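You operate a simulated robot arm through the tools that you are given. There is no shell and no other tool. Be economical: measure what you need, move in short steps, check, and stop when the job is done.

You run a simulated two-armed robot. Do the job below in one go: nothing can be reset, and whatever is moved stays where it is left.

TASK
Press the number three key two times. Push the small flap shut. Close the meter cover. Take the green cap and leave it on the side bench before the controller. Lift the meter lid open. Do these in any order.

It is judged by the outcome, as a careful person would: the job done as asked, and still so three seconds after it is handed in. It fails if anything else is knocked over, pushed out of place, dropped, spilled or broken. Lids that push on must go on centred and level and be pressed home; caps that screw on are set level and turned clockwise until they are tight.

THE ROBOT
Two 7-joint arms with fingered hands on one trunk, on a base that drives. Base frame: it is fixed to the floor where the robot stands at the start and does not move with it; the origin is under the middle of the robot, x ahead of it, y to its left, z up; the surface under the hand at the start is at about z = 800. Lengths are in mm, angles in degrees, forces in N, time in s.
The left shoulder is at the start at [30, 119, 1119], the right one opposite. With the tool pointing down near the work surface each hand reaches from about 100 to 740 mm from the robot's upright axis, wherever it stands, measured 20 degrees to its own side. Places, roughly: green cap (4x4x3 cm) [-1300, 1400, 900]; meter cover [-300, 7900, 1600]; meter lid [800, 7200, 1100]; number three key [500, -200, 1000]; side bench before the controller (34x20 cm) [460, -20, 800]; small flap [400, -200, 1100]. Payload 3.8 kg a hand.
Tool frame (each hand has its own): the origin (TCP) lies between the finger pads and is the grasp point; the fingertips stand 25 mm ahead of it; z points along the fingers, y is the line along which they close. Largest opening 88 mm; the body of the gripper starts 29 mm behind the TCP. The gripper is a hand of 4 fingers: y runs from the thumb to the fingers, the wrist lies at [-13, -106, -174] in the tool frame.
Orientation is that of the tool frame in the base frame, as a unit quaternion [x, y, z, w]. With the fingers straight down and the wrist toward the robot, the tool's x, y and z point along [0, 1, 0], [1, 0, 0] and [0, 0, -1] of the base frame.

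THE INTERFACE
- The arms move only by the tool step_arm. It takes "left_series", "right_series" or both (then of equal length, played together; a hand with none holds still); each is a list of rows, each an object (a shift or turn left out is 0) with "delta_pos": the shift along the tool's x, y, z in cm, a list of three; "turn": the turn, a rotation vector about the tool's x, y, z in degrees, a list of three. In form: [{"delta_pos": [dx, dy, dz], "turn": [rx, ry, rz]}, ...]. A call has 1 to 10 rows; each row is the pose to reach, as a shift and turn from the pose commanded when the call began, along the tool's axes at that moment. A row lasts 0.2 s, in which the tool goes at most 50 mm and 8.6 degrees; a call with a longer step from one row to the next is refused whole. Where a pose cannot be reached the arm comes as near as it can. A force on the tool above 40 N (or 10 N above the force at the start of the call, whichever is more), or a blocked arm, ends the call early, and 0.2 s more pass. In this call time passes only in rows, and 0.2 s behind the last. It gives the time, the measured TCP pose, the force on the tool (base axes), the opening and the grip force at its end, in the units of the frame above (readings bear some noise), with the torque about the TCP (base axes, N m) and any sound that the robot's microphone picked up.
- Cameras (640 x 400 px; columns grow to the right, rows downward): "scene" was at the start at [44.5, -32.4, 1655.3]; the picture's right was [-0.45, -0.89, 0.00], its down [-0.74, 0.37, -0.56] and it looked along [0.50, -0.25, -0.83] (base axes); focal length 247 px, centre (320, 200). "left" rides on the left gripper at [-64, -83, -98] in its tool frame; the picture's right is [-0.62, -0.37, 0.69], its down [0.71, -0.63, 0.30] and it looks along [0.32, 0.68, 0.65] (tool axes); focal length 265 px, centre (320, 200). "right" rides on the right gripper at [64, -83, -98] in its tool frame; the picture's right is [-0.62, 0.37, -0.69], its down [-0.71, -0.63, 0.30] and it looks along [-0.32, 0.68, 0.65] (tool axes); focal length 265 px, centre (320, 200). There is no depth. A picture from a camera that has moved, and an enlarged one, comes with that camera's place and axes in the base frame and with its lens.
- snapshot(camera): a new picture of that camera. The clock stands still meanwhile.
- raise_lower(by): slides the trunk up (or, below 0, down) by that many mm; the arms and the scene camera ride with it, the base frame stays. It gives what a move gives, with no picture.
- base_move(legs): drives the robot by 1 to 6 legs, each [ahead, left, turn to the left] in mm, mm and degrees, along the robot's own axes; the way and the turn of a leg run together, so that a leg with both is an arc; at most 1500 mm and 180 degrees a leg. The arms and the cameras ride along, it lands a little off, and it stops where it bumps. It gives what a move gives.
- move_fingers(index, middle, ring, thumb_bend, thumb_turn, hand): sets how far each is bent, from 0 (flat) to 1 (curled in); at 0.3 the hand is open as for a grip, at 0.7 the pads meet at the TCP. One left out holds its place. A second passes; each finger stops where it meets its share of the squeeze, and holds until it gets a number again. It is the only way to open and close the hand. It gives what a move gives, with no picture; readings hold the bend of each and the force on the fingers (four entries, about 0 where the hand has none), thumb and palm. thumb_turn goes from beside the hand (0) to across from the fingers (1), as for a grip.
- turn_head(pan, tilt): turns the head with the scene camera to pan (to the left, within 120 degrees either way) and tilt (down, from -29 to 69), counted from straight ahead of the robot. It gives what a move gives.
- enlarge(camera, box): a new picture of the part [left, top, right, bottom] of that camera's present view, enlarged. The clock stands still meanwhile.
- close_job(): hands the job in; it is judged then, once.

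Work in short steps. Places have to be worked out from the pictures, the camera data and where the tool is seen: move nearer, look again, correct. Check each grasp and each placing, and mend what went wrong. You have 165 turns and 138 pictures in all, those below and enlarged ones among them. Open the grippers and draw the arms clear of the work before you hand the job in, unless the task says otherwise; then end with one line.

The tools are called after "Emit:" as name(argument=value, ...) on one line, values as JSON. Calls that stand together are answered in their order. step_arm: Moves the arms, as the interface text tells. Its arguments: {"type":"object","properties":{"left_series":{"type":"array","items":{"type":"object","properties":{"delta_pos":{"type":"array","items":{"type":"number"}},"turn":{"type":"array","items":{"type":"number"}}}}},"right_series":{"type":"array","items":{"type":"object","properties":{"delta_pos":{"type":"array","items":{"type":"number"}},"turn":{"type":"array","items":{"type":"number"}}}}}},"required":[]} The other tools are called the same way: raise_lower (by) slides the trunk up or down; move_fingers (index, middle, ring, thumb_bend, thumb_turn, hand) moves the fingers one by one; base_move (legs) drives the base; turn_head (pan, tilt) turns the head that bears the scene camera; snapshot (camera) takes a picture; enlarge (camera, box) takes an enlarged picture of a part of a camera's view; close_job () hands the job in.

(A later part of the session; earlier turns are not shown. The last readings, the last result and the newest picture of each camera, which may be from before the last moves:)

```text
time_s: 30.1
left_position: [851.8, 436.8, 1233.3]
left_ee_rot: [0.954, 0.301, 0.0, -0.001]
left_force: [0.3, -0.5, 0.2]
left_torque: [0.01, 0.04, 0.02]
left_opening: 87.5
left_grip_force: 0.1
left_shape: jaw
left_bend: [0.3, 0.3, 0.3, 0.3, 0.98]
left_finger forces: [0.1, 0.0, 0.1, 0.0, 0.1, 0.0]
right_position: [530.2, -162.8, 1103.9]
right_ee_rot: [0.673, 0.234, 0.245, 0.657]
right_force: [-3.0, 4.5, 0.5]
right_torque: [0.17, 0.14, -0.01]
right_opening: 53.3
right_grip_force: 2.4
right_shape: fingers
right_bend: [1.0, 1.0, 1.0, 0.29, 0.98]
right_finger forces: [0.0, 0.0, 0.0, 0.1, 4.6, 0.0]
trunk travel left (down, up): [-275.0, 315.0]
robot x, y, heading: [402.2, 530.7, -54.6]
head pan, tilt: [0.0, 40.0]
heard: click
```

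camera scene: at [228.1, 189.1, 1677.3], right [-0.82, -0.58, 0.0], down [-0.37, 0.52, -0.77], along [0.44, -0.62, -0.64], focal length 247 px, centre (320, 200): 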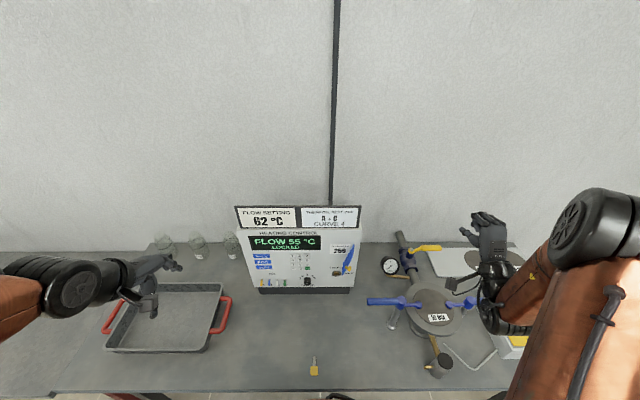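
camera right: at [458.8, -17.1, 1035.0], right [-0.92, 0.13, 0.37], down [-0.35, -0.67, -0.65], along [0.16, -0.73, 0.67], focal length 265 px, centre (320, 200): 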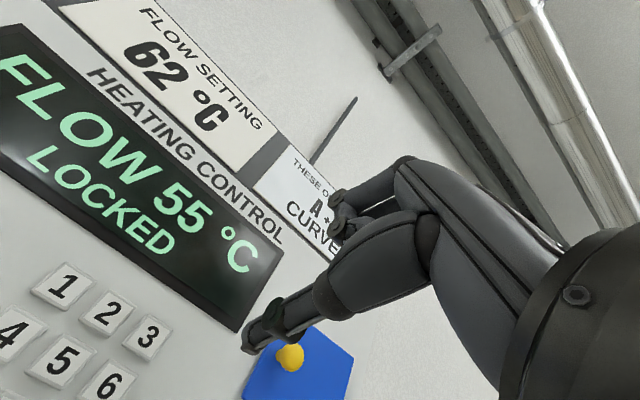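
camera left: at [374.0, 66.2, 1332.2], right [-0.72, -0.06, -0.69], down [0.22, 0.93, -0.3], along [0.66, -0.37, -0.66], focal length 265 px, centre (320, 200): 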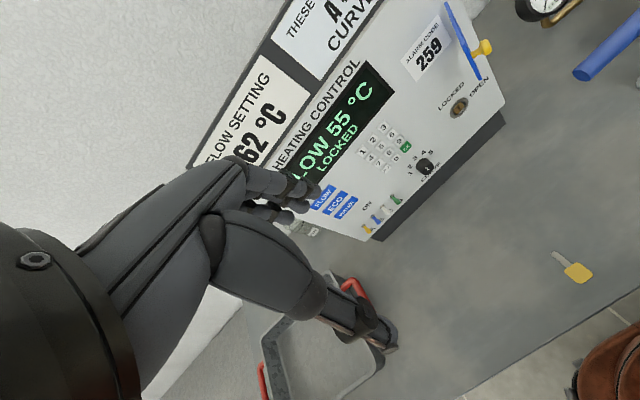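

Second click heard. I retract straight back and then drive the base away from the bench.

Emit:
step_arm(right_series=[{"delta_pos": [0, 0, -2]}, {"delta_pos": [0, 0, -5]}, {"delta_pos": [0, 0, -8]}])

Emit:
base_move(legs=[[-500, 0, 0]])

Emit:
snapshot(camera="scene")

Emit:
turn_head(pan=-120, tilt=25)

Emit:
snapshot(camera="scene")

```text
time_s: 30.9
left_position: [851.0, 436.0, 1233.5]
left_ee_rot: [0.953, 0.302, 0.0, -0.001]
left_force: [0.2, 0.7, 0.4]
left_torque: [-0.01, 0.01, 0.02]
left_opening: 87.6
left_grip_force: 0.1
left_shape: jaw
left_bend: [0.3, 0.3, 0.3, 0.3, 0.98]
left_finger forces: [0.0, 0.1, 0.0, 0.0, 0.0, 0.0]
right_position: [490.4, -134.5, 1108.6]
right_ee_rot: [0.673, 0.234, 0.244, 0.657]
right_force: [-0.8, -0.6, -0.5]
right_torque: [0.01, -0.01, 0.0]
right_opening: 52.7
right_grip_force: 0.1
right_shape: fingers
right_bend: [1.0, 1.0, 1.0, 0.3, 0.98]
right_finger forces: [0.0, 0.1, 0.0, 0.0, 0.0, 0.0]
right hand out of reach, approached as far as the arm can: row 2, 3
trunk travel left (down, up): [-275.0, 315.0]
robot x, y, heading: [404.2, 527.0, -54.9]
head pan, tilt: [0.0, 40.0]
```

```text
time_s: 33.9
left_position: [561.2, 850.0, 1234.3]
left_ee_rot: [0.954, 0.299, 0.0, -0.002]
left_force: [0.3, 1.2, -1.2]
left_torque: [0.02, -0.02, 0.03]
left_opening: 87.7
left_grip_force: 0.1
left_shape: jaw
left_bend: [0.3, 0.3, 0.3, 0.3, 0.98]
left_finger forces: [0.0, 0.0, 0.1, 0.0, 0.0, 0.1]
right_position: [195.4, 280.9, 1107.1]
right_ee_rot: [0.674, 0.233, 0.244, 0.658]
right_force: [-0.2, -0.2, 1.0]
right_torque: [0.0, 0.02, 0.02]
right_opening: 52.6
right_grip_force: 0.1
right_shape: fingers
right_bend: [1.0, 1.0, 1.0, 0.3, 0.98]
right_finger forces: [0.0, 0.0, 0.1, 0.1, 0.0, 0.1]
trunk travel left (down, up): [-275.0, 315.0]
robot x, y, heading: [114.2, 946.0, -55.3]
head pan, tilt: [0.0, 40.0]
```

```text
110 pictures are left
camera scene: at [152.2, 891.0, 1677.4], right [-0.82, -0.57, 0.0], down [-0.37, 0.53, -0.77], along [0.44, -0.63, -0.64], focal length 247 px, centre (320, 200)
```

scene: 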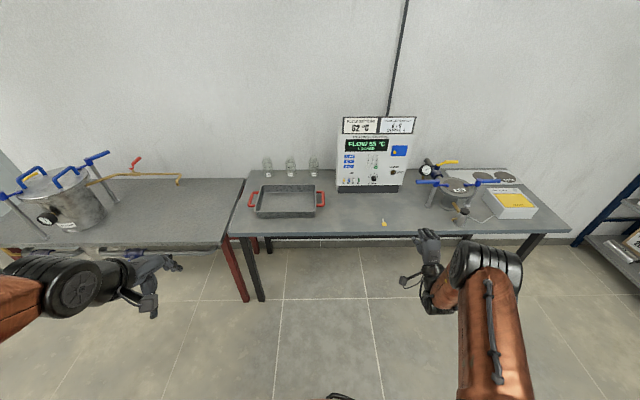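

```text
time_s: 35.9
left_position: [560.7, 847.2, 1233.1]
left_ee_rot: [0.954, 0.299, -0.001, -0.001]
left_force: [0.4, -0.2, 0.2]
left_torque: [-0.01, -0.01, 0.04]
left_opening: 87.5
left_grip_force: 0.0
left_shape: jaw
left_bend: [0.3, 0.3, 0.3, 0.3, 0.98]
left_finger forces: [0.1, 0.0, 0.0, 0.2, 0.1, 0.0]
right_position: [196.9, 279.8, 1108.2]
right_ee_rot: [0.674, 0.234, 0.244, 0.657]
right_force: [1.0, 0.1, -0.3]
right_torque: [0.02, 0.01, 0.02]
right_opening: 52.9
right_grip_force: 0.1
right_shape: fingers
right_bend: [1.0, 1.0, 1.0, 0.3, 0.98]
right_finger forces: [0.0, 0.0, 0.0, 0.1, 0.0, 0.0]
trunk travel left (down, up): [-275.0, 315.0]
robot x, y, heading: [113.8, 945.9, -55.3]
head pan, tilt: [-120.0, 25.0]
```

```text
109 pictures are left
camera scene: at [12.4, 952.4, 1700.7], right [-0.08, 1.0, 0.0], down [0.42, 0.04, -0.91], along [-0.9, -0.08, -0.42], focal length 247 px, centre (320, 200)
```

scene: 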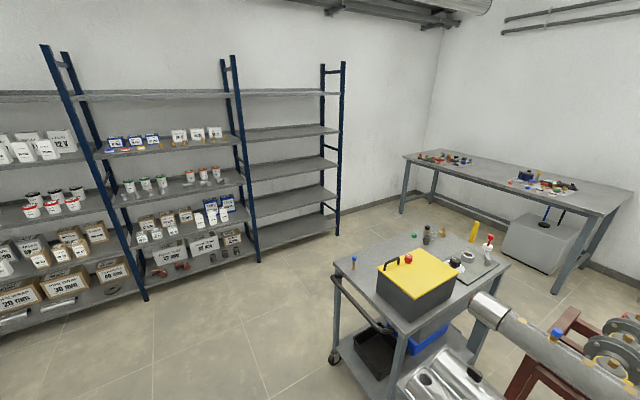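

The cart with the yellow-lid toolbox holds the green cap at about (-1250,1390). I zoom in.

Emit:
enlarge(camera="scene", box=[320, 200, 540, 340])

```text
2.86 times, centred on (430, 270) of scene
camera zoom: at [12.4, 952.4, 1700.7], right [-0.08, 1.0, 0.0], down [0.42, 0.04, -0.91], along [-0.9, -0.08, -0.42], focal length 706 px, centre (6, 0)
```

zoom: 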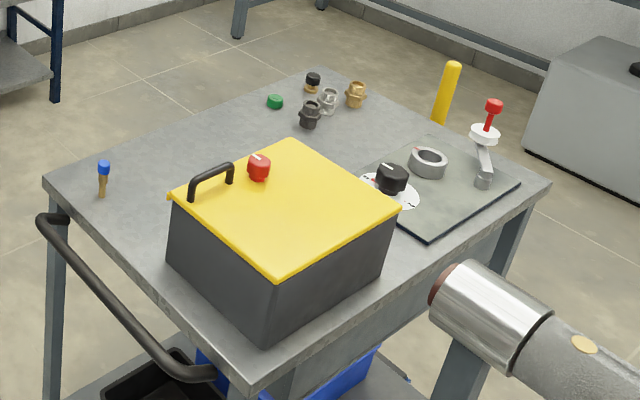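

The cap lies flat near the cart's far long edge at about (-1260,1400), best reached from the shelf side (≈1.3 m aisle). I first re-tuck the right hand to pointing down and open.

Emit:
step_arm(right_series=[{"delta_pos": [-0.5, 1, -2], "turn": [8.5, 0, 0]}, {"delta_pos": [-1, 2, -4], "turn": [17, 0, 0]}, {"delta_pos": [-1.5, 3, -7], "turn": [25.5, 0, 0]}, {"delta_pos": [-2, 4, -10], "turn": [34, 0, 0]}, {"delta_pos": [-2.5, 5, -13], "turn": [42.5, 0, 0]}, {"delta_pos": [-3, 6, -17], "turn": [51, 0, 0]}, {"delta_pos": [-3.5, 7, -21], "turn": [59.5, 0, 0]}, {"delta_pos": [-4, 8, -25], "turn": [68, 0, 0]}, {"delta_pos": [-4.5, 9, -28], "turn": [76.5, 0, 0]}, {"delta_pos": [-5, 10, -31], "turn": [85, 0, 0]}])

Emit:
move_fingers(hand="right", index=0.3, middle=0.3, ring=0.3, thumb_bend=0.3, thumb_turn=1)

Emit:
step_arm(left_series=[{"delta_pos": [0, -3, 0]}, {"delta_pos": [0, -6, 0]}, {"delta_pos": [0, -9, 0]}])

```text
time_s: 38.1
left_position: [560.6, 849.4, 1233.1]
left_ee_rot: [0.954, 0.299, 0.0, -0.001]
left_force: [0.0, -0.2, 0.6]
left_torque: [0.01, 0.02, 0.01]
left_opening: 87.8
left_grip_force: 0.1
left_shape: jaw
left_bend: [0.3, 0.3, 0.3, 0.3, 0.98]
left_finger forces: [0.1, 0.0, 0.0, 0.0, 0.0, 0.1]
right_position: [-40.4, 484.6, 1212.8]
right_ee_rot: [0.941, 0.336, 0.021, 0.031]
right_force: [0.0, 0.1, 0.1]
right_torque: [-0.02, -0.01, 0.01]
right_opening: 52.9
right_grip_force: 0.0
right_shape: fingers
right_bend: [1.0, 1.0, 1.0, 0.3, 0.98]
right_finger forces: [0.1, 0.1, 0.0, 0.0, 0.0, 0.0]
trunk travel left (down, up): [-275.0, 315.0]
robot x, y, heading: [112.3, 942.9, -55.0]
head pan, tilt: [-120.0, 25.0]
```

```text
time_s: 39.1
left_position: [561.1, 848.3, 1234.8]
left_ee_rot: [0.954, 0.299, -0.001, -0.002]
left_force: [0.0, -1.0, 0.0]
left_torque: [0.02, 0.0, 0.01]
left_opening: 87.7
left_grip_force: 0.0
left_shape: jaw
left_bend: [0.3, 0.3, 0.3, 0.3, 0.98]
left_finger forces: [0.1, 0.0, 0.1, 0.1, 0.0, 0.0]
right_position: [-39.4, 485.1, 1211.8]
right_ee_rot: [0.941, 0.337, 0.022, 0.029]
right_force: [-0.1, 0.1, -0.2]
right_torque: [0.02, 0.04, 0.0]
right_opening: 85.1
right_grip_force: 0.1
right_shape: fingers
right_bend: [0.3, 0.3, 0.3, 0.3, 0.97]
right_finger forces: [0.1, 0.1, 0.1, 0.0, 0.0, 0.0]
trunk travel left (down, up): [-275.0, 315.0]
robot x, y, heading: [110.7, 943.2, -55.4]
head pan, tilt: [-120.0, 25.0]
```

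```text
time_s: 39.9
left_position: [520.2, 925.2, 1242.6]
left_ee_rot: [0.954, 0.299, -0.002, -0.002]
left_force: [0.0, -0.8, 0.0]
left_torque: [0.03, -0.03, -0.04]
left_opening: 87.7
left_grip_force: 0.1
left_shape: jaw
left_bend: [0.3, 0.3, 0.3, 0.3, 0.98]
left_finger forces: [0.1, 0.0, 0.0, 0.1, 0.1, 0.0]
left hand out of reach, approached as far as the arm can: row 3
right_position: [-40.3, 486.6, 1211.5]
right_ee_rot: [0.941, 0.337, 0.022, 0.03]
right_force: [-0.1, 0.3, 0.0]
right_torque: [-0.01, -0.02, 0.01]
right_opening: 84.9
right_grip_force: 0.1
right_shape: fingers
right_bend: [0.3, 0.3, 0.3, 0.3, 0.97]
right_finger forces: [0.0, 0.0, 0.0, 0.0, 0.1, 0.1]
trunk travel left (down, up): [-275.0, 315.0]
robot x, y, heading: [117.5, 945.4, -55.5]
head pan, tilt: [-120.0, 25.0]
```

I drive: turn to heading -158°, go ~1560 mm to (-1330,350), then turn to heading 37° facing the cart's far side.

Emit:
base_move(legs=[[0, 0, -102], [800, 0, 0], [764, 0, 0], [0, 0, -165]])

Emit:
turn_head(pan=30, tilt=30)

Emit:
snapshot(camera="scene")

```text
time_s: 59.1
left_position: [-1333.4, 731.4, 1242.8]
left_ee_rot: [0.456, 0.89, -0.001, -0.001]
left_force: [0.7, 0.4, 0.7]
left_torque: [0.01, 0.0, 0.0]
left_opening: 87.9
left_grip_force: 0.1
left_shape: jaw
left_bend: [0.3, 0.3, 0.3, 0.3, 0.98]
left_finger forces: [0.1, 0.0, 0.0, 0.0, 0.1, 0.1]
right_position: [-885.9, 178.4, 1212.6]
right_ee_rot: [0.42, 0.907, 0.037, 0.004]
right_force: [-0.2, -0.3, -0.1]
right_torque: [-0.03, 0.02, -0.01]
right_opening: 84.8
right_grip_force: 0.1
right_shape: fingers
right_bend: [0.3, 0.3, 0.3, 0.3, 0.97]
right_finger forces: [0.0, 0.1, 0.0, 0.1, 0.0, 0.0]
trunk travel left (down, up): [-275.0, 315.0]
robot x, y, heading: [-1346.0, 323.8, 36.0]
head pan, tilt: [-120.0, 25.0]
```

```text
time_s: 61.4
left_position: [-1334.1, 732.6, 1241.9]
left_ee_rot: [0.456, 0.89, -0.001, 0.0]
left_force: [0.0, 0.2, -0.4]
left_torque: [-0.02, 0.02, 0.03]
left_opening: 87.7
left_grip_force: 0.0
left_shape: jaw
left_bend: [0.3, 0.3, 0.3, 0.3, 0.98]
left_finger forces: [0.0, 0.0, 0.0, 0.0, 0.1, 0.0]
right_position: [-885.4, 178.2, 1211.1]
right_ee_rot: [0.42, 0.907, 0.036, 0.005]
right_force: [0.0, -0.4, 0.4]
right_torque: [-0.01, 0.01, 0.0]
right_opening: 85.0
right_grip_force: 0.2
right_shape: fingers
right_bend: [0.3, 0.3, 0.3, 0.3, 0.97]
right_finger forces: [0.0, 0.1, 0.1, 0.0, 0.1, 0.0]
trunk travel left (down, up): [-275.0, 315.0]
robot x, y, heading: [-1346.6, 327.1, 35.9]
head pan, tilt: [30.0, 30.0]
```

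```text
107 pictures are left
camera scene: at [-1325.4, 395.4, 1692.7], right [0.91, -0.41, 0.0], down [-0.21, -0.46, -0.87], along [0.36, 0.79, -0.5], focal length 247 px, centre (320, 200)
```

scene: 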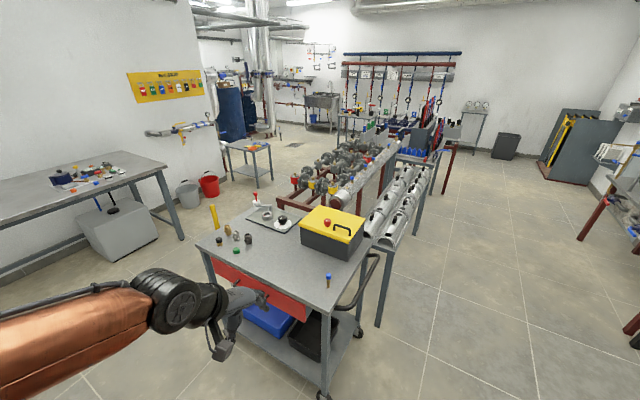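

Triangulating gives the cap at about (-1312,1420,858), ~50 mm from this edge, with a fitting ~80 mm behind it. I drive to have the cap ahead 430, left 170 for the left hand.

Emit:
base_move(legs=[[0, 690, 1], [240, 0, 0]])

Emit:
turn_head(pan=15, tilt=55)

Emit:
snapshot(camera="scene")

Emit:
snapshot(camera="left")

```text
time_s: 66.6
left_position: [-1557.7, 1439.5, 1241.6]
left_ee_rot: [0.444, 0.896, -0.002, -0.001]
left_force: [0.7, 0.1, 0.4]
left_torque: [-0.02, 0.0, -0.01]
left_opening: 87.8
left_grip_force: 0.1
left_shape: jaw
left_bend: [0.3, 0.3, 0.3, 0.3, 0.98]
left_finger forces: [0.0, 0.1, 0.0, 0.1, 0.1, 0.0]
right_position: [-1095.1, 897.4, 1211.2]
right_ee_rot: [0.408, 0.912, 0.037, 0.003]
right_force: [0.5, -0.2, -0.4]
right_torque: [-0.01, 0.0, -0.04]
right_opening: 85.0
right_grip_force: 0.1
right_shape: fingers
right_bend: [0.3, 0.3, 0.3, 0.3, 0.97]
right_finger forces: [0.0, 0.1, 0.1, 0.0, 0.0, 0.0]
trunk travel left (down, up): [-275.0, 315.0]
robot x, y, heading: [-1561.3, 1029.8, 37.5]
head pan, tilt: [30.0, 30.0]
```

```text
time_s: 67.5
left_position: [-1558.9, 1439.0, 1242.2]
left_ee_rot: [0.443, 0.897, -0.002, -0.001]
left_force: [-0.4, 0.0, 0.4]
left_torque: [0.01, -0.04, -0.03]
left_opening: 87.8
left_grip_force: 0.0
left_shape: jaw
left_bend: [0.3, 0.3, 0.3, 0.3, 0.98]
left_finger forces: [0.0, 0.1, 0.0, 0.1, 0.0, 0.0]
right_position: [-1096.3, 897.4, 1211.5]
right_ee_rot: [0.407, 0.913, 0.038, 0.005]
right_force: [0.0, -0.3, -0.3]
right_torque: [0.02, 0.0, 0.01]
right_opening: 84.8
right_grip_force: 0.1
right_shape: fingers
right_bend: [0.3, 0.3, 0.3, 0.3, 0.97]
right_finger forces: [0.1, 0.1, 0.0, 0.0, 0.0, 0.0]
trunk travel left (down, up): [-275.0, 315.0]
robot x, y, heading: [-1557.8, 1032.7, 37.4]
head pan, tilt: [15.0, 55.0]
```

```text
106 pictures are left
camera scene: at [-1532.1, 1076.1, 1656.7], right [0.79, -0.61, 0.0], down [-0.5, -0.65, -0.57], along [0.35, 0.46, -0.82], focal length 247 px, centre (320, 200)
```

scene: 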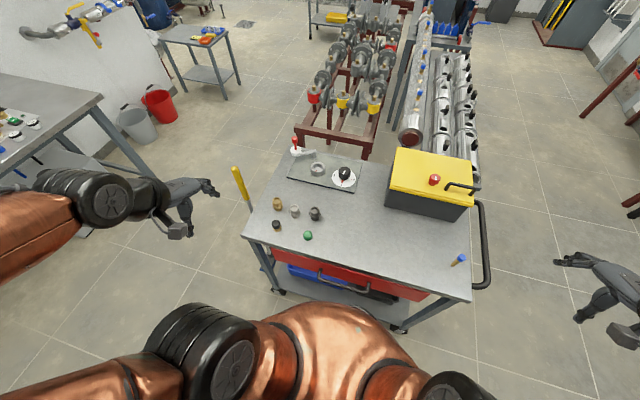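

```text
105 pictures are left
camera left: at [-1585.7, 1336.8, 1341.4], right [0.08, -0.72, -0.69], down [-0.94, 0.18, -0.3], along [0.34, 0.67, -0.66], focal length 265 px, centre (320, 200)
```

left: 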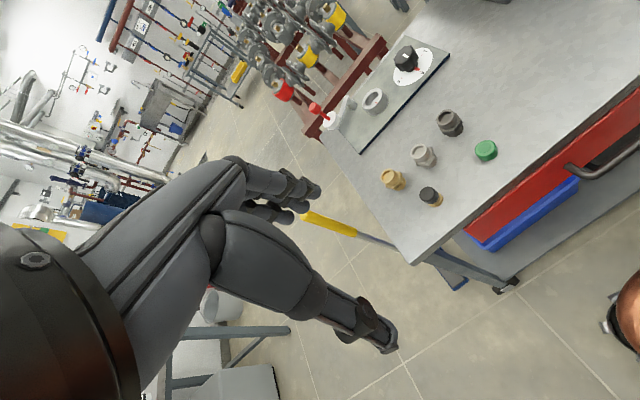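

Cap now triangulated at (-1327,1421,~872): ahead 419, left 168. I move the left hand over it at z≈1100 and narrow the opening a bit.

Emit:
step_arm(left_series=[{"delta_pos": [-2.5, 3, 2]}, {"delta_pos": [-5, 6, 4]}, {"delta_pos": [-8, 9, 6]}, {"delta_pos": [-11, 12, 9]}, {"delta_pos": [-13.5, 15, 12]}, {"delta_pos": [-15.5, 17.3, 14]}])

Emit:
move_fingers(hand="left", index=0.4, middle=0.4, ring=0.4, thumb_bend=0.4)

Emit:
snapshot(camera="left")

Emit:
snapshot(camera="scene")

```text
refused: row 4 steps farther than a row can; nothing moved
```

```text
time_s: 68.5
left_position: [-1559.0, 1437.6, 1241.5]
left_ee_rot: [0.444, 0.896, -0.002, -0.001]
left_force: [0.4, -0.3, 0.3]
left_torque: [-0.03, 0.02, -0.01]
left_opening: 64.1
left_grip_force: 0.1
left_shape: fingers
left_bend: [0.4, 0.4, 0.4, 0.4, 0.98]
left_finger forces: [0.0, 0.1, 0.1, 0.0, 0.1, 0.0]
right_position: [-1095.4, 898.2, 1211.7]
right_ee_rot: [0.407, 0.913, 0.038, 0.004]
right_force: [0.2, -0.2, 0.4]
right_torque: [0.01, -0.01, -0.03]
right_opening: 85.1
right_grip_force: 0.1
right_shape: fingers
right_bend: [0.3, 0.3, 0.3, 0.3, 0.97]
right_finger forces: [0.0, 0.0, 0.0, 0.1, 0.1, 0.0]
trunk travel left (down, up): [-275.0, 315.0]
robot x, y, heading: [-1560.7, 1030.5, 37.1]
head pan, tilt: [15.0, 55.0]
```

```text
104 pictures are left
camera left: at [-1585.5, 1336.9, 1341.4], right [0.08, -0.72, -0.69], down [-0.94, 0.18, -0.3], along [0.34, 0.67, -0.66], focal length 265 px, centre (320, 200)
```

left: 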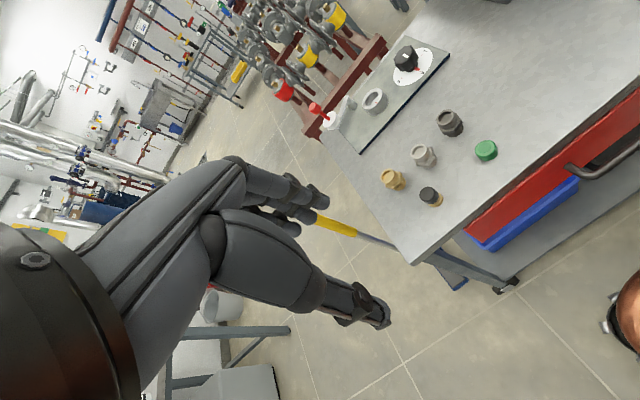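

```text
103 pictures are left
camera scene: at [-1531.9, 1076.2, 1656.7], right [0.79, -0.61, 0.0], down [-0.5, -0.65, -0.57], along [0.35, 0.45, -0.82], focal length 247 px, centre (320, 200)
```

scene: 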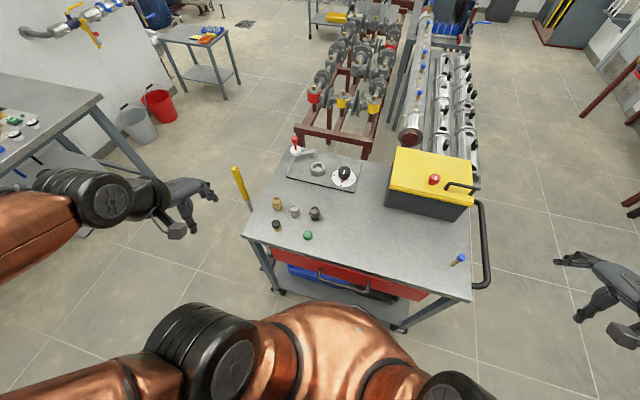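

Opening is 64 mm now; the move needs finer rows. I resend it in 8 rows.

Emit:
step_arm(left_series=[{"delta_pos": [-1.9, 2.2, 1.7]}, {"delta_pos": [-3.9, 4.3, 3.5]}, {"delta_pos": [-5.8, 6.5, 5.2]}, {"delta_pos": [-7.7, 8.6, 7]}, {"delta_pos": [-9.7, 10.8, 8.7]}, {"delta_pos": [-11.6, 13, 10.5]}, {"delta_pos": [-13.5, 15, 12.2]}, {"delta_pos": [-15.5, 17.3, 14]}])

Emit:
snapshot(camera="left")

Emit:
enlarge(camera="scene", box=[220, 160, 400, 270])

```text
time_s: 70.3
left_position: [-1324.8, 1424.2, 1101.1]
left_ee_rot: [0.442, 0.897, -0.002, -0.001]
left_force: [0.7, -0.8, -0.2]
left_torque: [0.06, 0.02, 0.01]
left_opening: 63.8
left_grip_force: 0.1
left_shape: fingers
left_bend: [0.4, 0.4, 0.4, 0.4, 0.98]
left_finger forces: [0.0, 0.1, 0.1, 0.0, 0.0, 0.0]
left hand out of reach, approached as far as the arm can: row 1, 2, 3, 4, 5
right_position: [-1091.8, 899.4, 1210.0]
right_ee_rot: [0.407, 0.913, 0.036, 0.003]
right_force: [-0.2, -0.6, -0.6]
right_torque: [0.02, -0.01, -0.03]
right_opening: 84.9
right_grip_force: 0.1
right_shape: fingers
right_bend: [0.3, 0.3, 0.3, 0.3, 0.97]
right_finger forces: [0.0, 0.0, 0.0, 0.1, 0.0, 0.0]
trunk travel left (down, up): [-275.0, 315.0]
robot x, y, heading: [-1563.9, 1027.5, 37.5]
head pan, tilt: [15.0, 55.0]
```

```text
102 pictures are left
camera left: at [-1350.9, 1321.9, 1200.7], right [0.08, -0.72, -0.69], down [-0.94, 0.18, -0.3], along [0.34, 0.67, -0.66], focal length 265 px, centre (320, 200)
```

left: 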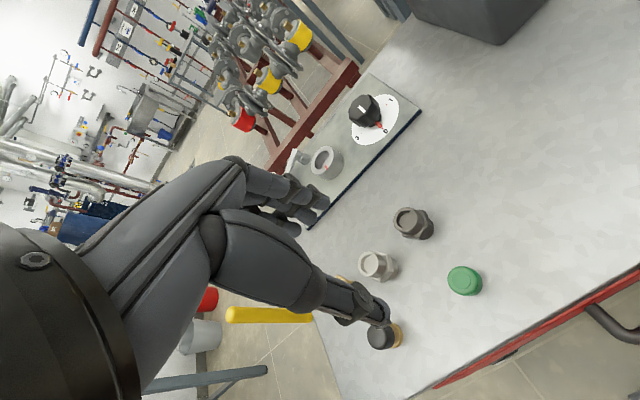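

```text
3.56 times, centred on (310, 215) of scene
camera zoom: at [-1528.3, 1079.5, 1656.4], right [0.79, -0.61, 0.0], down [-0.5, -0.65, -0.57], along [0.35, 0.45, -0.82], focal length 879 px, centre (356, 147)
```

zoom: 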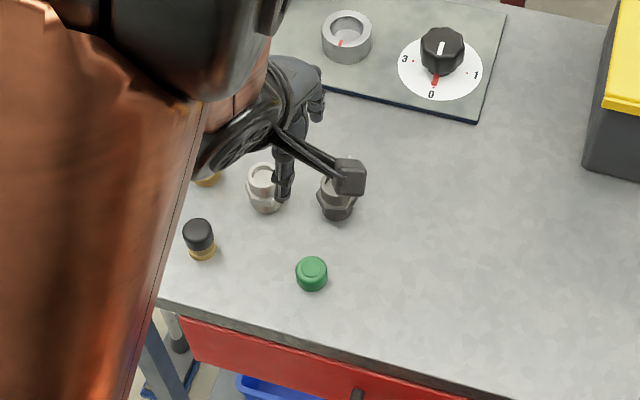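

The cap is centred at (-1323,1414), top ~882. I descend to z≈935 over it and look again.

Emit:
step_arm(left_series=[{"delta_pos": [-0.9, -0.4, 4]}, {"delta_pos": [-0.9, -0.4, 8]}, {"delta_pos": [-0.9, -0.4, 12]}, {"delta_pos": [-0.9, -0.4, 16.5]}])

Emit:
snapshot(camera="left")

Emit:
enlarge(camera="scene", box=[220, 160, 400, 270])

```text
time_s: 71.3
left_position: [-1318.3, 1392.5, 959.3]
left_ee_rot: [0.443, 0.897, -0.002, 0.0]
left_force: [0.1, -0.1, 0.2]
left_torque: [0.02, 0.01, -0.01]
left_opening: 63.6
left_grip_force: 0.1
left_shape: fingers
left_bend: [0.4, 0.4, 0.4, 0.4, 0.98]
left_finger forces: [0.1, 0.1, 0.0, 0.0, 0.0, 0.0]
left hand out of reach, approached as far as the arm can: row 4
right_position: [-1095.5, 897.5, 1211.7]
right_ee_rot: [0.407, 0.913, 0.037, 0.004]
right_force: [0.1, 0.5, -0.2]
right_torque: [-0.02, 0.0, 0.02]
right_opening: 85.1
right_grip_force: 0.2
right_shape: fingers
right_bend: [0.3, 0.3, 0.3, 0.3, 0.97]
right_finger forces: [0.0, 0.1, 0.0, 0.0, 0.0, 0.0]
trunk travel left (down, up): [-275.0, 315.0]
robot x, y, heading: [-1558.0, 1031.6, 37.5]
head pan, tilt: [15.0, 55.0]
```

```text
100 pictures are left
camera left: at [-1344.4, 1290.4, 1058.8], right [0.08, -0.72, -0.69], down [-0.94, 0.18, -0.3], along [0.34, 0.67, -0.66], focal length 265 px, centre (320, 200)
```

left: 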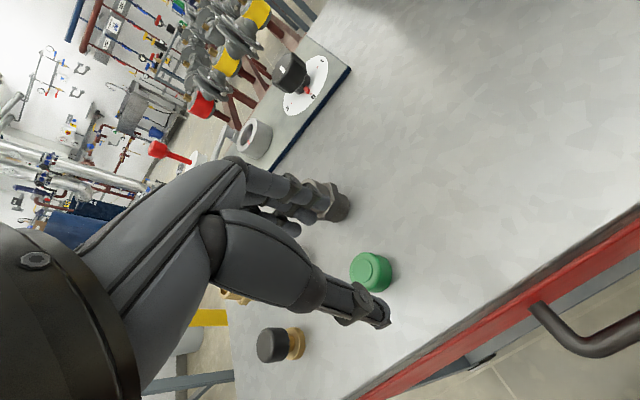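

```text
3.56 times, centred on (310, 215) of scene
camera zoom: at [-1531.4, 1076.2, 1656.7], right [0.79, -0.61, 0.0], down [-0.5, -0.65, -0.57], along [0.35, 0.45, -0.82], focal length 879 px, centre (356, 147)
```

zoom: 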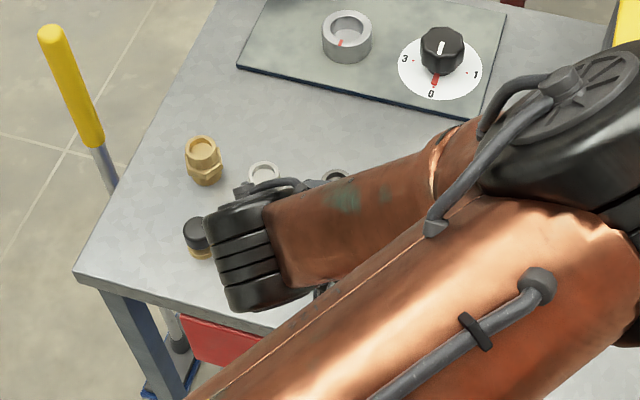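

The arm hit a reach limit at z 959 and slid ~24 mm off. I go up a bit at the right xy, then will lower with the trunk.

Emit:
step_arm(left_series=[{"delta_pos": [1, 0.5, -2]}, {"delta_pos": [2.2, 1.1, -3]}])

```text
time_s: 71.9
left_position: [-1322.6, 1416.4, 989.6]
left_ee_rot: [0.443, 0.897, -0.002, 0.0]
left_force: [-0.7, -1.4, 0.6]
left_torque: [-0.01, 0.0, 0.01]
left_opening: 63.9
left_grip_force: 0.0
left_shape: fingers
left_bend: [0.4, 0.4, 0.4, 0.4, 0.98]
left_finger forces: [0.0, 0.1, 0.1, 0.0, 0.0, 0.0]
right_position: [-1095.5, 897.2, 1211.6]
right_ee_rot: [0.407, 0.913, 0.037, 0.004]
right_force: [0.2, -0.5, -0.1]
right_torque: [0.0, 0.0, -0.01]
right_opening: 84.7
right_grip_force: 0.0
right_shape: fingers
right_bend: [0.3, 0.3, 0.3, 0.3, 0.97]
right_finger forces: [0.0, 0.0, 0.0, 0.0, 0.0, 0.1]
trunk travel left (down, up): [-275.0, 315.0]
robot x, y, heading: [-1563.5, 1029.2, 37.5]
head pan, tilt: [15.0, 55.0]
```

Exactly over the cap, z 990. I lower the trunk 65 mm and look.

Emit:
raise_lower(by=-65)

Emit:
snapshot(camera="left")

```text
time_s: 73.0
left_position: [-1322.6, 1415.4, 925.3]
left_ee_rot: [0.443, 0.896, -0.001, -0.001]
left_force: [-0.1, 0.2, 0.1]
left_torque: [-0.02, 0.01, 0.04]
left_opening: 64.1
left_grip_force: 0.1
left_shape: fingers
left_bend: [0.4, 0.4, 0.4, 0.4, 0.98]
left_finger forces: [0.0, 0.0, 0.1, 0.0, 0.0, 0.1]
right_position: [-1094.6, 897.6, 1146.1]
right_ee_rot: [0.407, 0.913, 0.036, 0.004]
right_force: [-0.6, 0.2, 0.4]
right_torque: [0.01, -0.01, 0.0]
right_opening: 85.2
right_grip_force: 0.1
right_shape: fingers
right_bend: [0.3, 0.3, 0.3, 0.3, 0.97]
right_finger forces: [0.0, 0.1, 0.0, 0.0, 0.0, 0.0]
trunk travel left (down, up): [-210.0, 380.0]
robot x, y, heading: [-1560.9, 1031.6, 37.4]
head pan, tilt: [15.0, 55.0]
```

```text
98 pictures are left
camera left: at [-1349.4, 1314.4, 1023.8], right [0.08, -0.72, -0.69], down [-0.94, 0.18, -0.3], along [0.34, 0.67, -0.66], focal length 265 px, centre (320, 200)
```

left: 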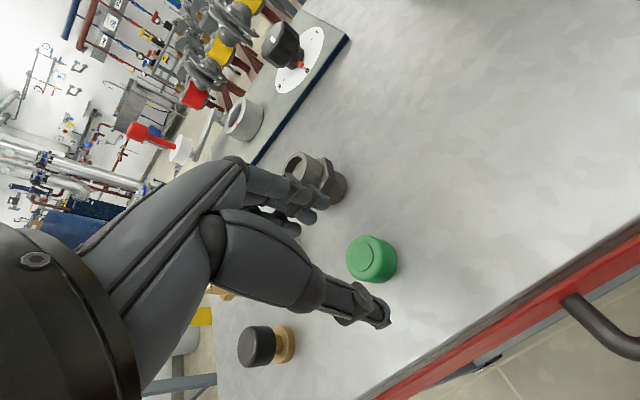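

Projection puts the cap exactly under the TCP. I lower 37 mm more to z≈888 (tips ~863).

Emit:
raise_lower(by=-37)

Emit:
snapshot(camera="left")

```text
time_s: 73.8
left_position: [-1321.4, 1415.0, 887.4]
left_ee_rot: [0.444, 0.896, -0.001, -0.001]
left_force: [-0.7, 0.1, -0.6]
left_torque: [0.03, -0.02, 0.02]
left_opening: 63.8
left_grip_force: 0.0
left_shape: fingers
left_bend: [0.4, 0.4, 0.4, 0.4, 0.98]
left_finger forces: [0.1, 0.0, 0.0, 0.0, 0.0, 0.1]
right_position: [-1095.4, 897.4, 1110.1]
right_ee_rot: [0.407, 0.913, 0.036, 0.004]
right_force: [-0.8, -0.2, 0.3]
right_torque: [-0.02, 0.03, -0.01]
right_opening: 85.1
right_grip_force: 0.1
right_shape: fingers
right_bend: [0.3, 0.3, 0.3, 0.3, 0.97]
right_finger forces: [0.0, 0.0, 0.1, 0.0, 0.0, 0.1]
trunk travel left (down, up): [-173.0, 417.0]
robot x, y, heading: [-1562.8, 1028.5, 37.4]
head pan, tilt: [15.0, 55.0]
```

```text
97 pictures are left
camera left: at [-1349.5, 1314.4, 986.8], right [0.08, -0.72, -0.69], down [-0.94, 0.18, -0.3], along [0.34, 0.67, -0.66], focal length 265 px, centre (320, 200)
```

left: 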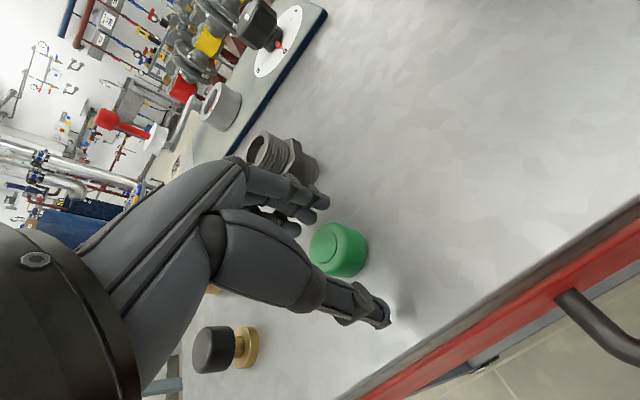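

Cap sits between thumb and fingers. I lower 4 mm and close.

Emit:
raise_lower(by=-4)

Emit:
move_fingers(hand="left", index=0.62, middle=0.62, ring=0.62, thumb_bend=0.62)

Emit:
snapshot(camera="left")

```text
time_s: 74.3
left_position: [-1321.1, 1416.0, 882.7]
left_ee_rot: [0.444, 0.896, -0.001, -0.001]
left_force: [1.0, -0.3, 0.4]
left_torque: [-0.01, 0.0, -0.03]
left_opening: 63.9
left_grip_force: 0.0
left_shape: fingers
left_bend: [0.4, 0.4, 0.4, 0.4, 0.98]
left_finger forces: [0.0, 0.0, 0.0, 0.0, 0.0, 0.1]
right_position: [-1095.3, 897.2, 1105.6]
right_ee_rot: [0.407, 0.913, 0.036, 0.004]
right_force: [0.4, -0.1, 0.3]
right_torque: [-0.02, 0.05, 0.0]
right_opening: 85.0
right_grip_force: 0.0
right_shape: fingers
right_bend: [0.3, 0.3, 0.3, 0.3, 0.97]
right_finger forces: [0.1, 0.0, 0.0, 0.1, 0.0, 0.0]
trunk travel left (down, up): [-169.0, 421.0]
robot x, y, heading: [-1556.9, 1030.2, 37.6]
head pan, tilt: [15.0, 55.0]
```

```text
time_s: 75.3
left_position: [-1322.5, 1417.0, 884.0]
left_ee_rot: [0.444, 0.896, -0.002, -0.001]
left_force: [0.0, 0.5, 0.2]
left_torque: [-0.01, 0.0, 0.01]
left_opening: 21.9
left_grip_force: 2.7
left_shape: fingers
left_bend: [0.6, 0.6, 0.62, 0.58, 0.97]
left_finger forces: [1.0, 1.8, 0.1, 0.1, 2.6, 0.1]
right_position: [-1095.6, 898.3, 1104.4]
right_ee_rot: [0.406, 0.913, 0.037, 0.003]
right_force: [-0.2, -0.3, -0.2]
right_torque: [-0.03, 0.03, 0.01]
right_opening: 84.9
right_grip_force: 0.1
right_shape: fingers
right_bend: [0.3, 0.3, 0.3, 0.3, 0.97]
right_finger forces: [0.1, 0.0, 0.0, 0.0, 0.0, 0.1]
trunk travel left (down, up): [-169.0, 421.0]
robot x, y, heading: [-1563.8, 1032.4, 37.6]
head pan, tilt: [15.0, 55.0]
```

```text
96 pictures are left
camera left: at [-1349.4, 1314.4, 982.7], right [0.08, -0.72, -0.69], down [-0.94, 0.18, -0.3], along [0.34, 0.67, -0.66], focal length 265 px, centre (320, 200)
```

left: 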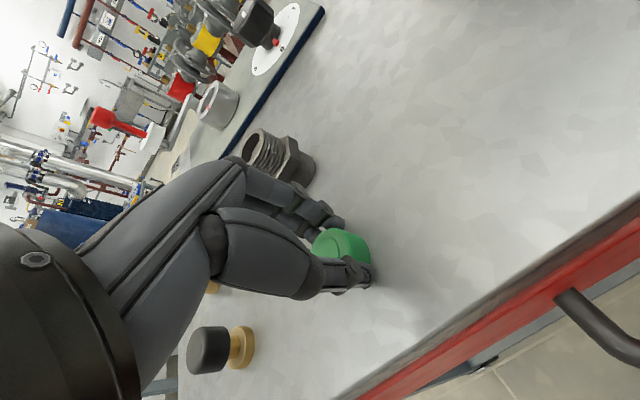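

Contact on index, middle and thumb but the squeeze is light; I tighten.

Emit:
move_fingers(hand="left", index=0.75, middle=0.75, ring=0.7, thumb_bend=0.75)

Emit:
enlarge(camera="left", box=[240, 160, 440, 320])

```text
time_s: 76.3
left_position: [-1322.2, 1415.4, 884.3]
left_ee_rot: [0.444, 0.896, -0.001, -0.001]
left_force: [0.3, -0.1, 0.1]
left_torque: [0.01, 0.01, -0.01]
left_opening: 18.8
left_grip_force: 14.3
left_shape: fingers
left_bend: [0.72, 0.65, 0.7, 0.58, 0.94]
left_finger forces: [6.8, 8.0, 0.1, 0.0, 13.8, 0.0]
right_position: [-1094.3, 897.4, 1105.2]
right_ee_rot: [0.407, 0.913, 0.036, 0.004]
right_force: [-0.5, 0.1, -0.5]
right_torque: [0.01, 0.04, -0.03]
right_opening: 84.8
right_grip_force: 0.0
right_shape: fingers
right_bend: [0.3, 0.3, 0.3, 0.3, 0.97]
right_finger forces: [0.1, 0.0, 0.0, 0.0, 0.0, 0.0]
trunk travel left (down, up): [-169.0, 421.0]
robot x, y, heading: [-1562.6, 1031.7, 37.3]
head pan, tilt: [15.0, 55.0]
```

```text
2.50 times, centred on (340, 240) of left
camera zoom: at [-1349.4, 1314.4, 982.7], right [0.08, -0.72, -0.69], down [-0.94, 0.18, -0.3], along [0.34, 0.67, -0.66], focal length 664 px, centre (270, 100)
```

zoom: 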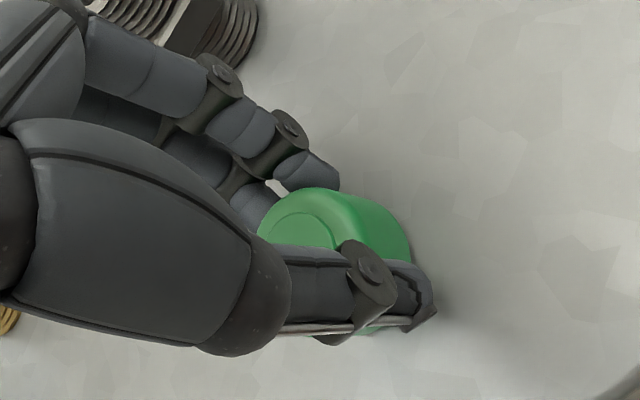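

Firm 14 N grip. I lift with the trunk 80 mm and check.

Emit:
raise_lower(by=80)

Emit:
snapshot(camera="left")

```text
time_s: 77.5
left_position: [-1322.7, 1415.9, 962.7]
left_ee_rot: [0.443, 0.896, -0.001, -0.001]
left_force: [0.3, -0.8, -0.2]
left_torque: [-0.02, -0.01, 0.0]
left_opening: 18.6
left_grip_force: 14.1
left_shape: fingers
left_bend: [0.72, 0.65, 0.7, 0.58, 0.94]
left_finger forces: [6.7, 8.0, 0.1, 0.1, 13.8, 0.0]
right_position: [-1095.1, 898.0, 1185.0]
right_ee_rot: [0.407, 0.913, 0.037, 0.003]
right_force: [0.0, 0.7, 0.4]
right_torque: [-0.02, 0.01, 0.02]
right_opening: 84.9
right_grip_force: 0.1
right_shape: fingers
right_bend: [0.3, 0.3, 0.3, 0.3, 0.97]
right_finger forces: [0.1, 0.0, 0.0, 0.0, 0.1, 0.1]
trunk travel left (down, up): [-249.0, 341.0]
robot x, y, heading: [-1561.0, 1032.9, 37.4]
head pan, tilt: [15.0, 55.0]
```

```text
94 pictures are left
camera left: at [-1349.3, 1314.4, 1062.5], right [0.08, -0.72, -0.69], down [-0.94, 0.18, -0.3], along [0.34, 0.67, -0.66], focal length 265 px, centre (320, 200)
```

left: 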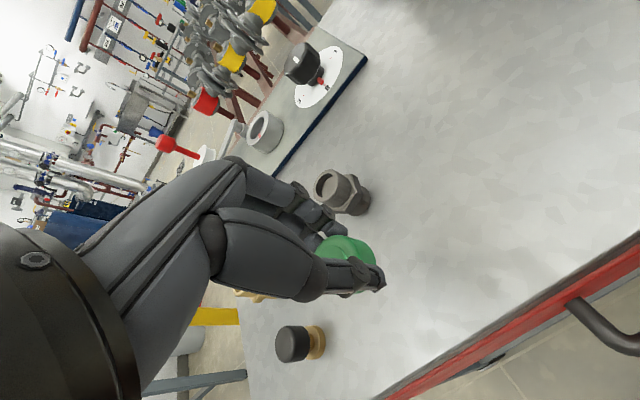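

The cap is held. I raise the trunk back and pull the arm in/up for transport.

Emit:
raise_lower(by=26)

Emit:
step_arm(left_series=[{"delta_pos": [0, 0, -4]}, {"delta_pos": [0, 0, -8]}, {"delta_pos": [2, -2, -11]}, {"delta_pos": [4, -4, -13]}, {"delta_pos": [6, -6, -15]}, {"delta_pos": [8, -8, -16]}])

Emit:
base_move(legs=[[-240, 0, 0], [0, -720, 0]])

```text
time_s: 78.2
left_position: [-1322.4, 1414.8, 988.8]
left_ee_rot: [0.444, 0.896, -0.001, 0.0]
left_force: [-0.2, -0.7, 0.3]
left_torque: [0.05, 0.01, 0.02]
left_opening: 18.7
left_grip_force: 14.6
left_shape: fingers
left_bend: [0.72, 0.65, 0.7, 0.58, 0.94]
left_finger forces: [6.8, 8.0, 0.1, 0.0, 13.8, 0.0]
right_position: [-1093.9, 898.3, 1210.2]
right_ee_rot: [0.408, 0.912, 0.037, 0.004]
right_force: [-0.9, 0.2, 0.4]
right_torque: [-0.01, 0.02, 0.01]
right_opening: 85.0
right_grip_force: 0.1
right_shape: fingers
right_bend: [0.3, 0.3, 0.3, 0.3, 0.97]
right_finger forces: [0.1, 0.1, 0.0, 0.0, 0.1, 0.1]
trunk travel left (down, up): [-275.0, 315.0]
robot x, y, heading: [-1564.3, 1030.1, 37.5]
head pan, tilt: [15.0, 55.0]
```

```text
time_s: 79.6
left_position: [-1426.8, 1446.1, 1152.5]
left_ee_rot: [0.444, 0.896, -0.003, 0.001]
left_force: [0.2, 0.1, -0.6]
left_torque: [0.01, 0.0, -0.04]
left_opening: 18.2
left_grip_force: 14.8
left_shape: fingers
left_bend: [0.73, 0.65, 0.7, 0.58, 0.95]
left_finger forces: [7.2, 7.8, 0.0, 0.1, 13.7, 0.1]
left hand out of reach, approached as far as the arm can: row 5, 6
right_position: [-1096.2, 898.8, 1210.6]
right_ee_rot: [0.407, 0.913, 0.037, 0.005]
right_force: [-0.2, 0.7, -0.5]
right_torque: [0.03, -0.03, -0.01]
right_opening: 84.9
right_grip_force: 0.0
right_shape: fingers
right_bend: [0.3, 0.3, 0.3, 0.3, 0.97]
right_finger forces: [0.1, 0.0, 0.1, 0.0, 0.1, 0.0]
trunk travel left (down, up): [-275.0, 315.0]
robot x, y, heading: [-1561.9, 1034.4, 37.4]
head pan, tilt: [15.0, 55.0]
```

```text
time_s: 84.9
left_position: [-1180.5, 725.0, 1153.3]
left_ee_rot: [0.455, 0.89, -0.003, -0.001]
left_force: [-0.5, 0.8, -0.2]
left_torque: [0.01, 0.0, 0.03]
left_opening: 18.1
left_grip_force: 14.4
left_shape: fingers
left_bend: [0.73, 0.65, 0.7, 0.58, 0.95]
left_finger forces: [7.1, 7.9, 0.0, 0.1, 13.7, 0.1]
right_position: [-862.7, 168.4, 1210.9]
right_ee_rot: [0.418, 0.908, 0.036, 0.005]
right_force: [-0.1, 0.5, 0.8]
right_torque: [-0.01, 0.02, 0.0]
right_opening: 85.1
right_grip_force: 0.1
right_shape: fingers
right_bend: [0.3, 0.3, 0.3, 0.3, 0.97]
right_finger forces: [0.0, 0.1, 0.1, 0.0, 0.0, 0.1]
trunk travel left (down, up): [-275.0, 315.0]
robot x, y, heading: [-1323.7, 311.7, 36.2]
head pan, tilt: [15.0, 55.0]
```

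Clear of the cart. I drive to (127,296) and turn to face the bench before the controller.

Emit:
base_move(legs=[[0, 0, -36.8], [740, 0, 0], [711, 0, 0], [0, 0, -54.3]])

Emit:
turn_head(pan=5, tilt=50)

Emit:
snapshot(camera="scene")

```text
time_s: 96.5
left_position: [541.6, 164.2, 1152.9]
left_ee_rot: [0.952, 0.306, -0.002, -0.003]
left_force: [0.4, -0.1, -0.8]
left_torque: [0.02, -0.03, -0.01]
left_opening: 17.9
left_grip_force: 14.5
left_shape: fingers
left_bend: [0.73, 0.72, 0.7, 0.58, 0.95]
left_finger forces: [7.3, 7.5, 0.0, 0.0, 13.4, 0.0]
right_position: [-16.0, -150.7, 1212.4]
right_ee_rot: [0.938, 0.345, 0.023, 0.03]
right_force: [0.2, -0.3, -0.2]
right_torque: [-0.02, 0.01, 0.01]
right_opening: 84.9
right_grip_force: 0.1
right_shape: fingers
right_bend: [0.3, 0.3, 0.3, 0.3, 0.97]
right_finger forces: [0.1, 0.1, 0.0, 0.0, 0.0, 0.0]
trunk travel left (down, up): [-275.0, 315.0]
robot x, y, heading: [134.9, 312.2, -54.5]
head pan, tilt: [15.0, 55.0]
```

```text
time_s: 97.3
left_position: [542.1, 165.2, 1152.4]
left_ee_rot: [0.952, 0.306, -0.002, -0.002]
left_force: [-0.6, 0.9, -0.1]
left_torque: [0.04, 0.01, -0.01]
left_opening: 18.0
left_grip_force: 13.5
left_shape: fingers
left_bend: [0.73, 0.72, 0.7, 0.58, 0.95]
left_finger forces: [7.3, 7.6, 0.0, 0.0, 13.3, 0.0]
right_position: [-15.3, -150.7, 1211.2]
right_ee_rot: [0.938, 0.344, 0.023, 0.029]
right_force: [0.0, -0.2, -0.4]
right_torque: [-0.02, 0.02, -0.06]
right_opening: 85.0
right_grip_force: 0.1
right_shape: fingers
right_bend: [0.3, 0.3, 0.3, 0.3, 0.97]
right_finger forces: [0.0, 0.0, 0.0, 0.0, 0.0, 0.0]
trunk travel left (down, up): [-275.0, 315.0]
robot x, y, heading: [128.1, 312.4, -54.3]
head pan, tilt: [5.0, 50.0]
```

```text
93 pictures are left
camera scene: at [171.0, 268.6, 1663.2], right [-0.76, -0.65, 0.0], down [-0.5, 0.58, -0.64], along [0.42, -0.49, -0.77], focal length 247 px, centre (320, 200)
```

scene: 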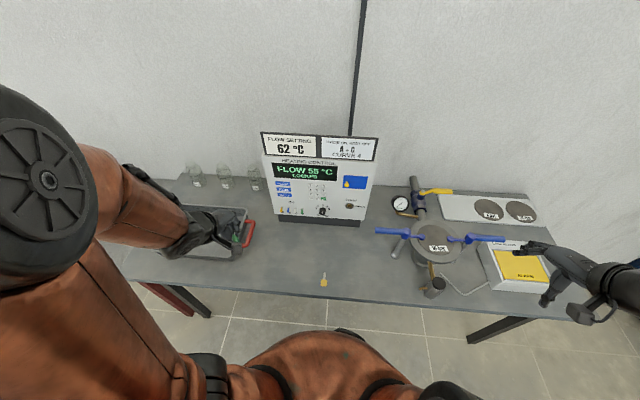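

Bench matches: loose key at (388,-7). I'll set the cap at about (500,8), clear of key and tray. Move the hand over there, and raise the right hand for clearance.

Emit:
step_arm(left_series=[{"delta_pos": [-2, 2, 1]}, {"delta_pos": [-4.5, 4, 3]}, {"delta_pos": [-7, 6, 5]}, {"delta_pos": [-9.5, 8, 7]}, {"delta_pos": [-12.5, 10.3, 9]}], right_series=[{"delta_pos": [0, 0, -2]}, {"delta_pos": [0, 0, -4]}, {"delta_pos": [0, 0, -6]}, {"delta_pos": [0, 0, -8]}, {"delta_pos": [0, 0, -10]}])

Emit:
raise_lower(by=-120)

Emit:
snapshot(camera="scene")

Emit:
snapshot(camera="left")

```text
time_s: 98.5
left_position: [500.5, 7.3, 1062.5]
left_ee_rot: [0.952, 0.306, -0.002, -0.002]
left_force: [-0.6, 0.3, -0.1]
left_torque: [0.01, -0.02, -0.02]
left_opening: 17.4
left_grip_force: 14.1
left_shape: fingers
left_bend: [0.73, 0.72, 0.7, 0.58, 0.95]
left_finger forces: [7.0, 7.5, 0.0, 0.0, 13.0, 0.0]
right_position: [-24.0, -147.3, 1311.7]
right_ee_rot: [0.938, 0.345, 0.023, 0.029]
right_force: [0.0, 1.2, 0.0]
right_torque: [0.01, -0.02, -0.02]
right_opening: 84.8
right_grip_force: 0.1
right_shape: fingers
right_bend: [0.3, 0.3, 0.3, 0.3, 0.97]
right_finger forces: [0.0, 0.0, 0.0, 0.1, 0.0, 0.0]
trunk travel left (down, up): [-275.0, 315.0]
robot x, y, heading: [129.9, 311.9, -54.2]
head pan, tilt: [5.0, 50.0]
```

```text
time_s: 100.0
left_position: [501.7, 8.7, 942.2]
left_ee_rot: [0.952, 0.305, -0.001, -0.002]
left_force: [0.0, -0.2, 0.6]
left_torque: [0.03, 0.01, -0.01]
left_opening: 17.3
left_grip_force: 13.9
left_shape: fingers
left_bend: [0.73, 0.72, 0.7, 0.58, 0.95]
left_finger forces: [7.0, 7.5, 0.1, 0.0, 13.0, 0.0]
right_position: [-21.5, -146.8, 1192.0]
right_ee_rot: [0.938, 0.344, 0.023, 0.029]
right_force: [-0.6, 0.2, 0.0]
right_torque: [0.01, 0.01, 0.02]
right_opening: 85.0
right_grip_force: 0.0
right_shape: fingers
right_bend: [0.3, 0.3, 0.3, 0.3, 0.97]
right_finger forces: [0.1, 0.0, 0.0, 0.0, 0.0, 0.0]
trunk travel left (down, up): [-155.0, 435.0]
robot x, y, heading: [129.8, 311.1, -54.4]
head pan, tilt: [5.0, 50.0]
```

```text
92 pictures are left
camera scene: at [170.9, 268.6, 1543.3], right [-0.76, -0.65, 0.0], down [-0.5, 0.58, -0.64], along [0.42, -0.49, -0.77], focal length 247 px, centre (320, 200)
```

scene: 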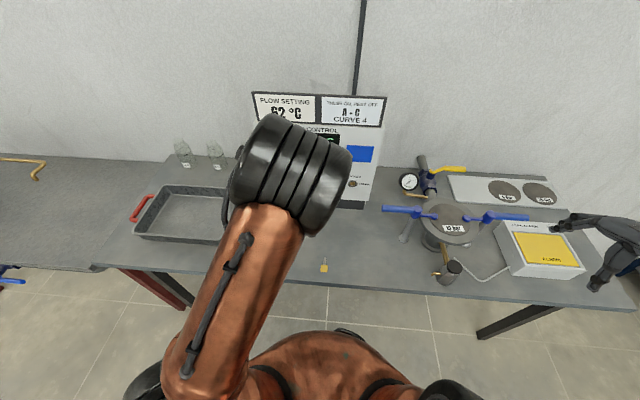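

```text
91 pictures are left
camera left: at [400.5, 38.5, 1042.3], right [-0.72, -0.06, -0.69], down [0.21, 0.93, -0.3], along [0.66, -0.36, -0.66], focal length 265 px, centre (320, 200)
```

left: 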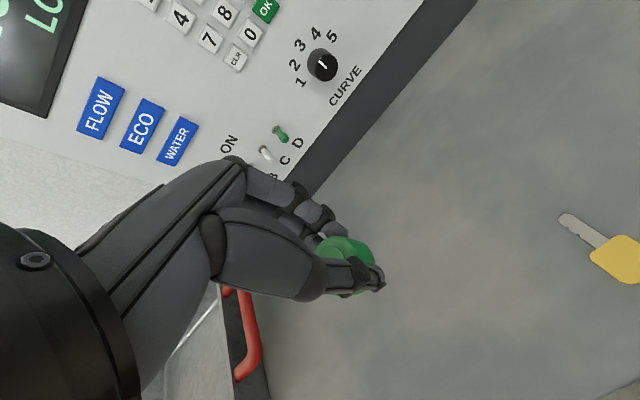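

Over the spot at z 942. I lower 100 mm by trunk, then creep down.

Emit:
raise_lower(by=-98)

Emit:
snapshot(camera="left")

```text
time_s: 101.3
left_position: [501.2, 10.3, 844.3]
left_ee_rot: [0.952, 0.306, -0.001, -0.002]
left_force: [0.0, 0.4, 0.1]
left_torque: [0.02, 0.02, 0.04]
left_opening: 17.5
left_grip_force: 13.8
left_shape: fingers
left_bend: [0.73, 0.72, 0.7, 0.58, 0.95]
left_finger forces: [7.1, 7.4, 0.0, 0.0, 13.0, 0.1]
right_position: [-20.9, -147.9, 1093.6]
right_ee_rot: [0.938, 0.343, 0.023, 0.031]
right_force: [0.0, -0.9, 0.3]
right_torque: [0.01, 0.01, -0.05]
right_opening: 85.1
right_grip_force: 0.1
right_shape: fingers
right_bend: [0.3, 0.3, 0.3, 0.3, 0.97]
right_finger forces: [0.0, 0.0, 0.0, 0.0, 0.0, 0.1]
trunk travel left (down, up): [-57.0, 533.0]
robot x, y, heading: [129.5, 313.4, -54.1]
head pan, tilt: [5.0, 50.0]
```

```text
90 pictures are left
camera left: at [400.5, 38.5, 944.3], right [-0.72, -0.06, -0.69], down [0.21, 0.93, -0.3], along [0.66, -0.36, -0.66], focal length 265 px, centre (320, 200)
```

left: 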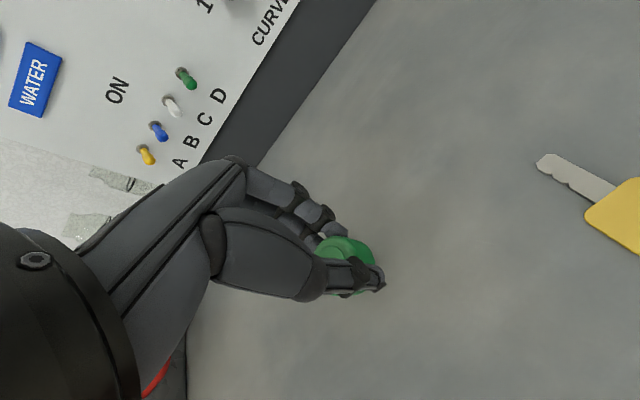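

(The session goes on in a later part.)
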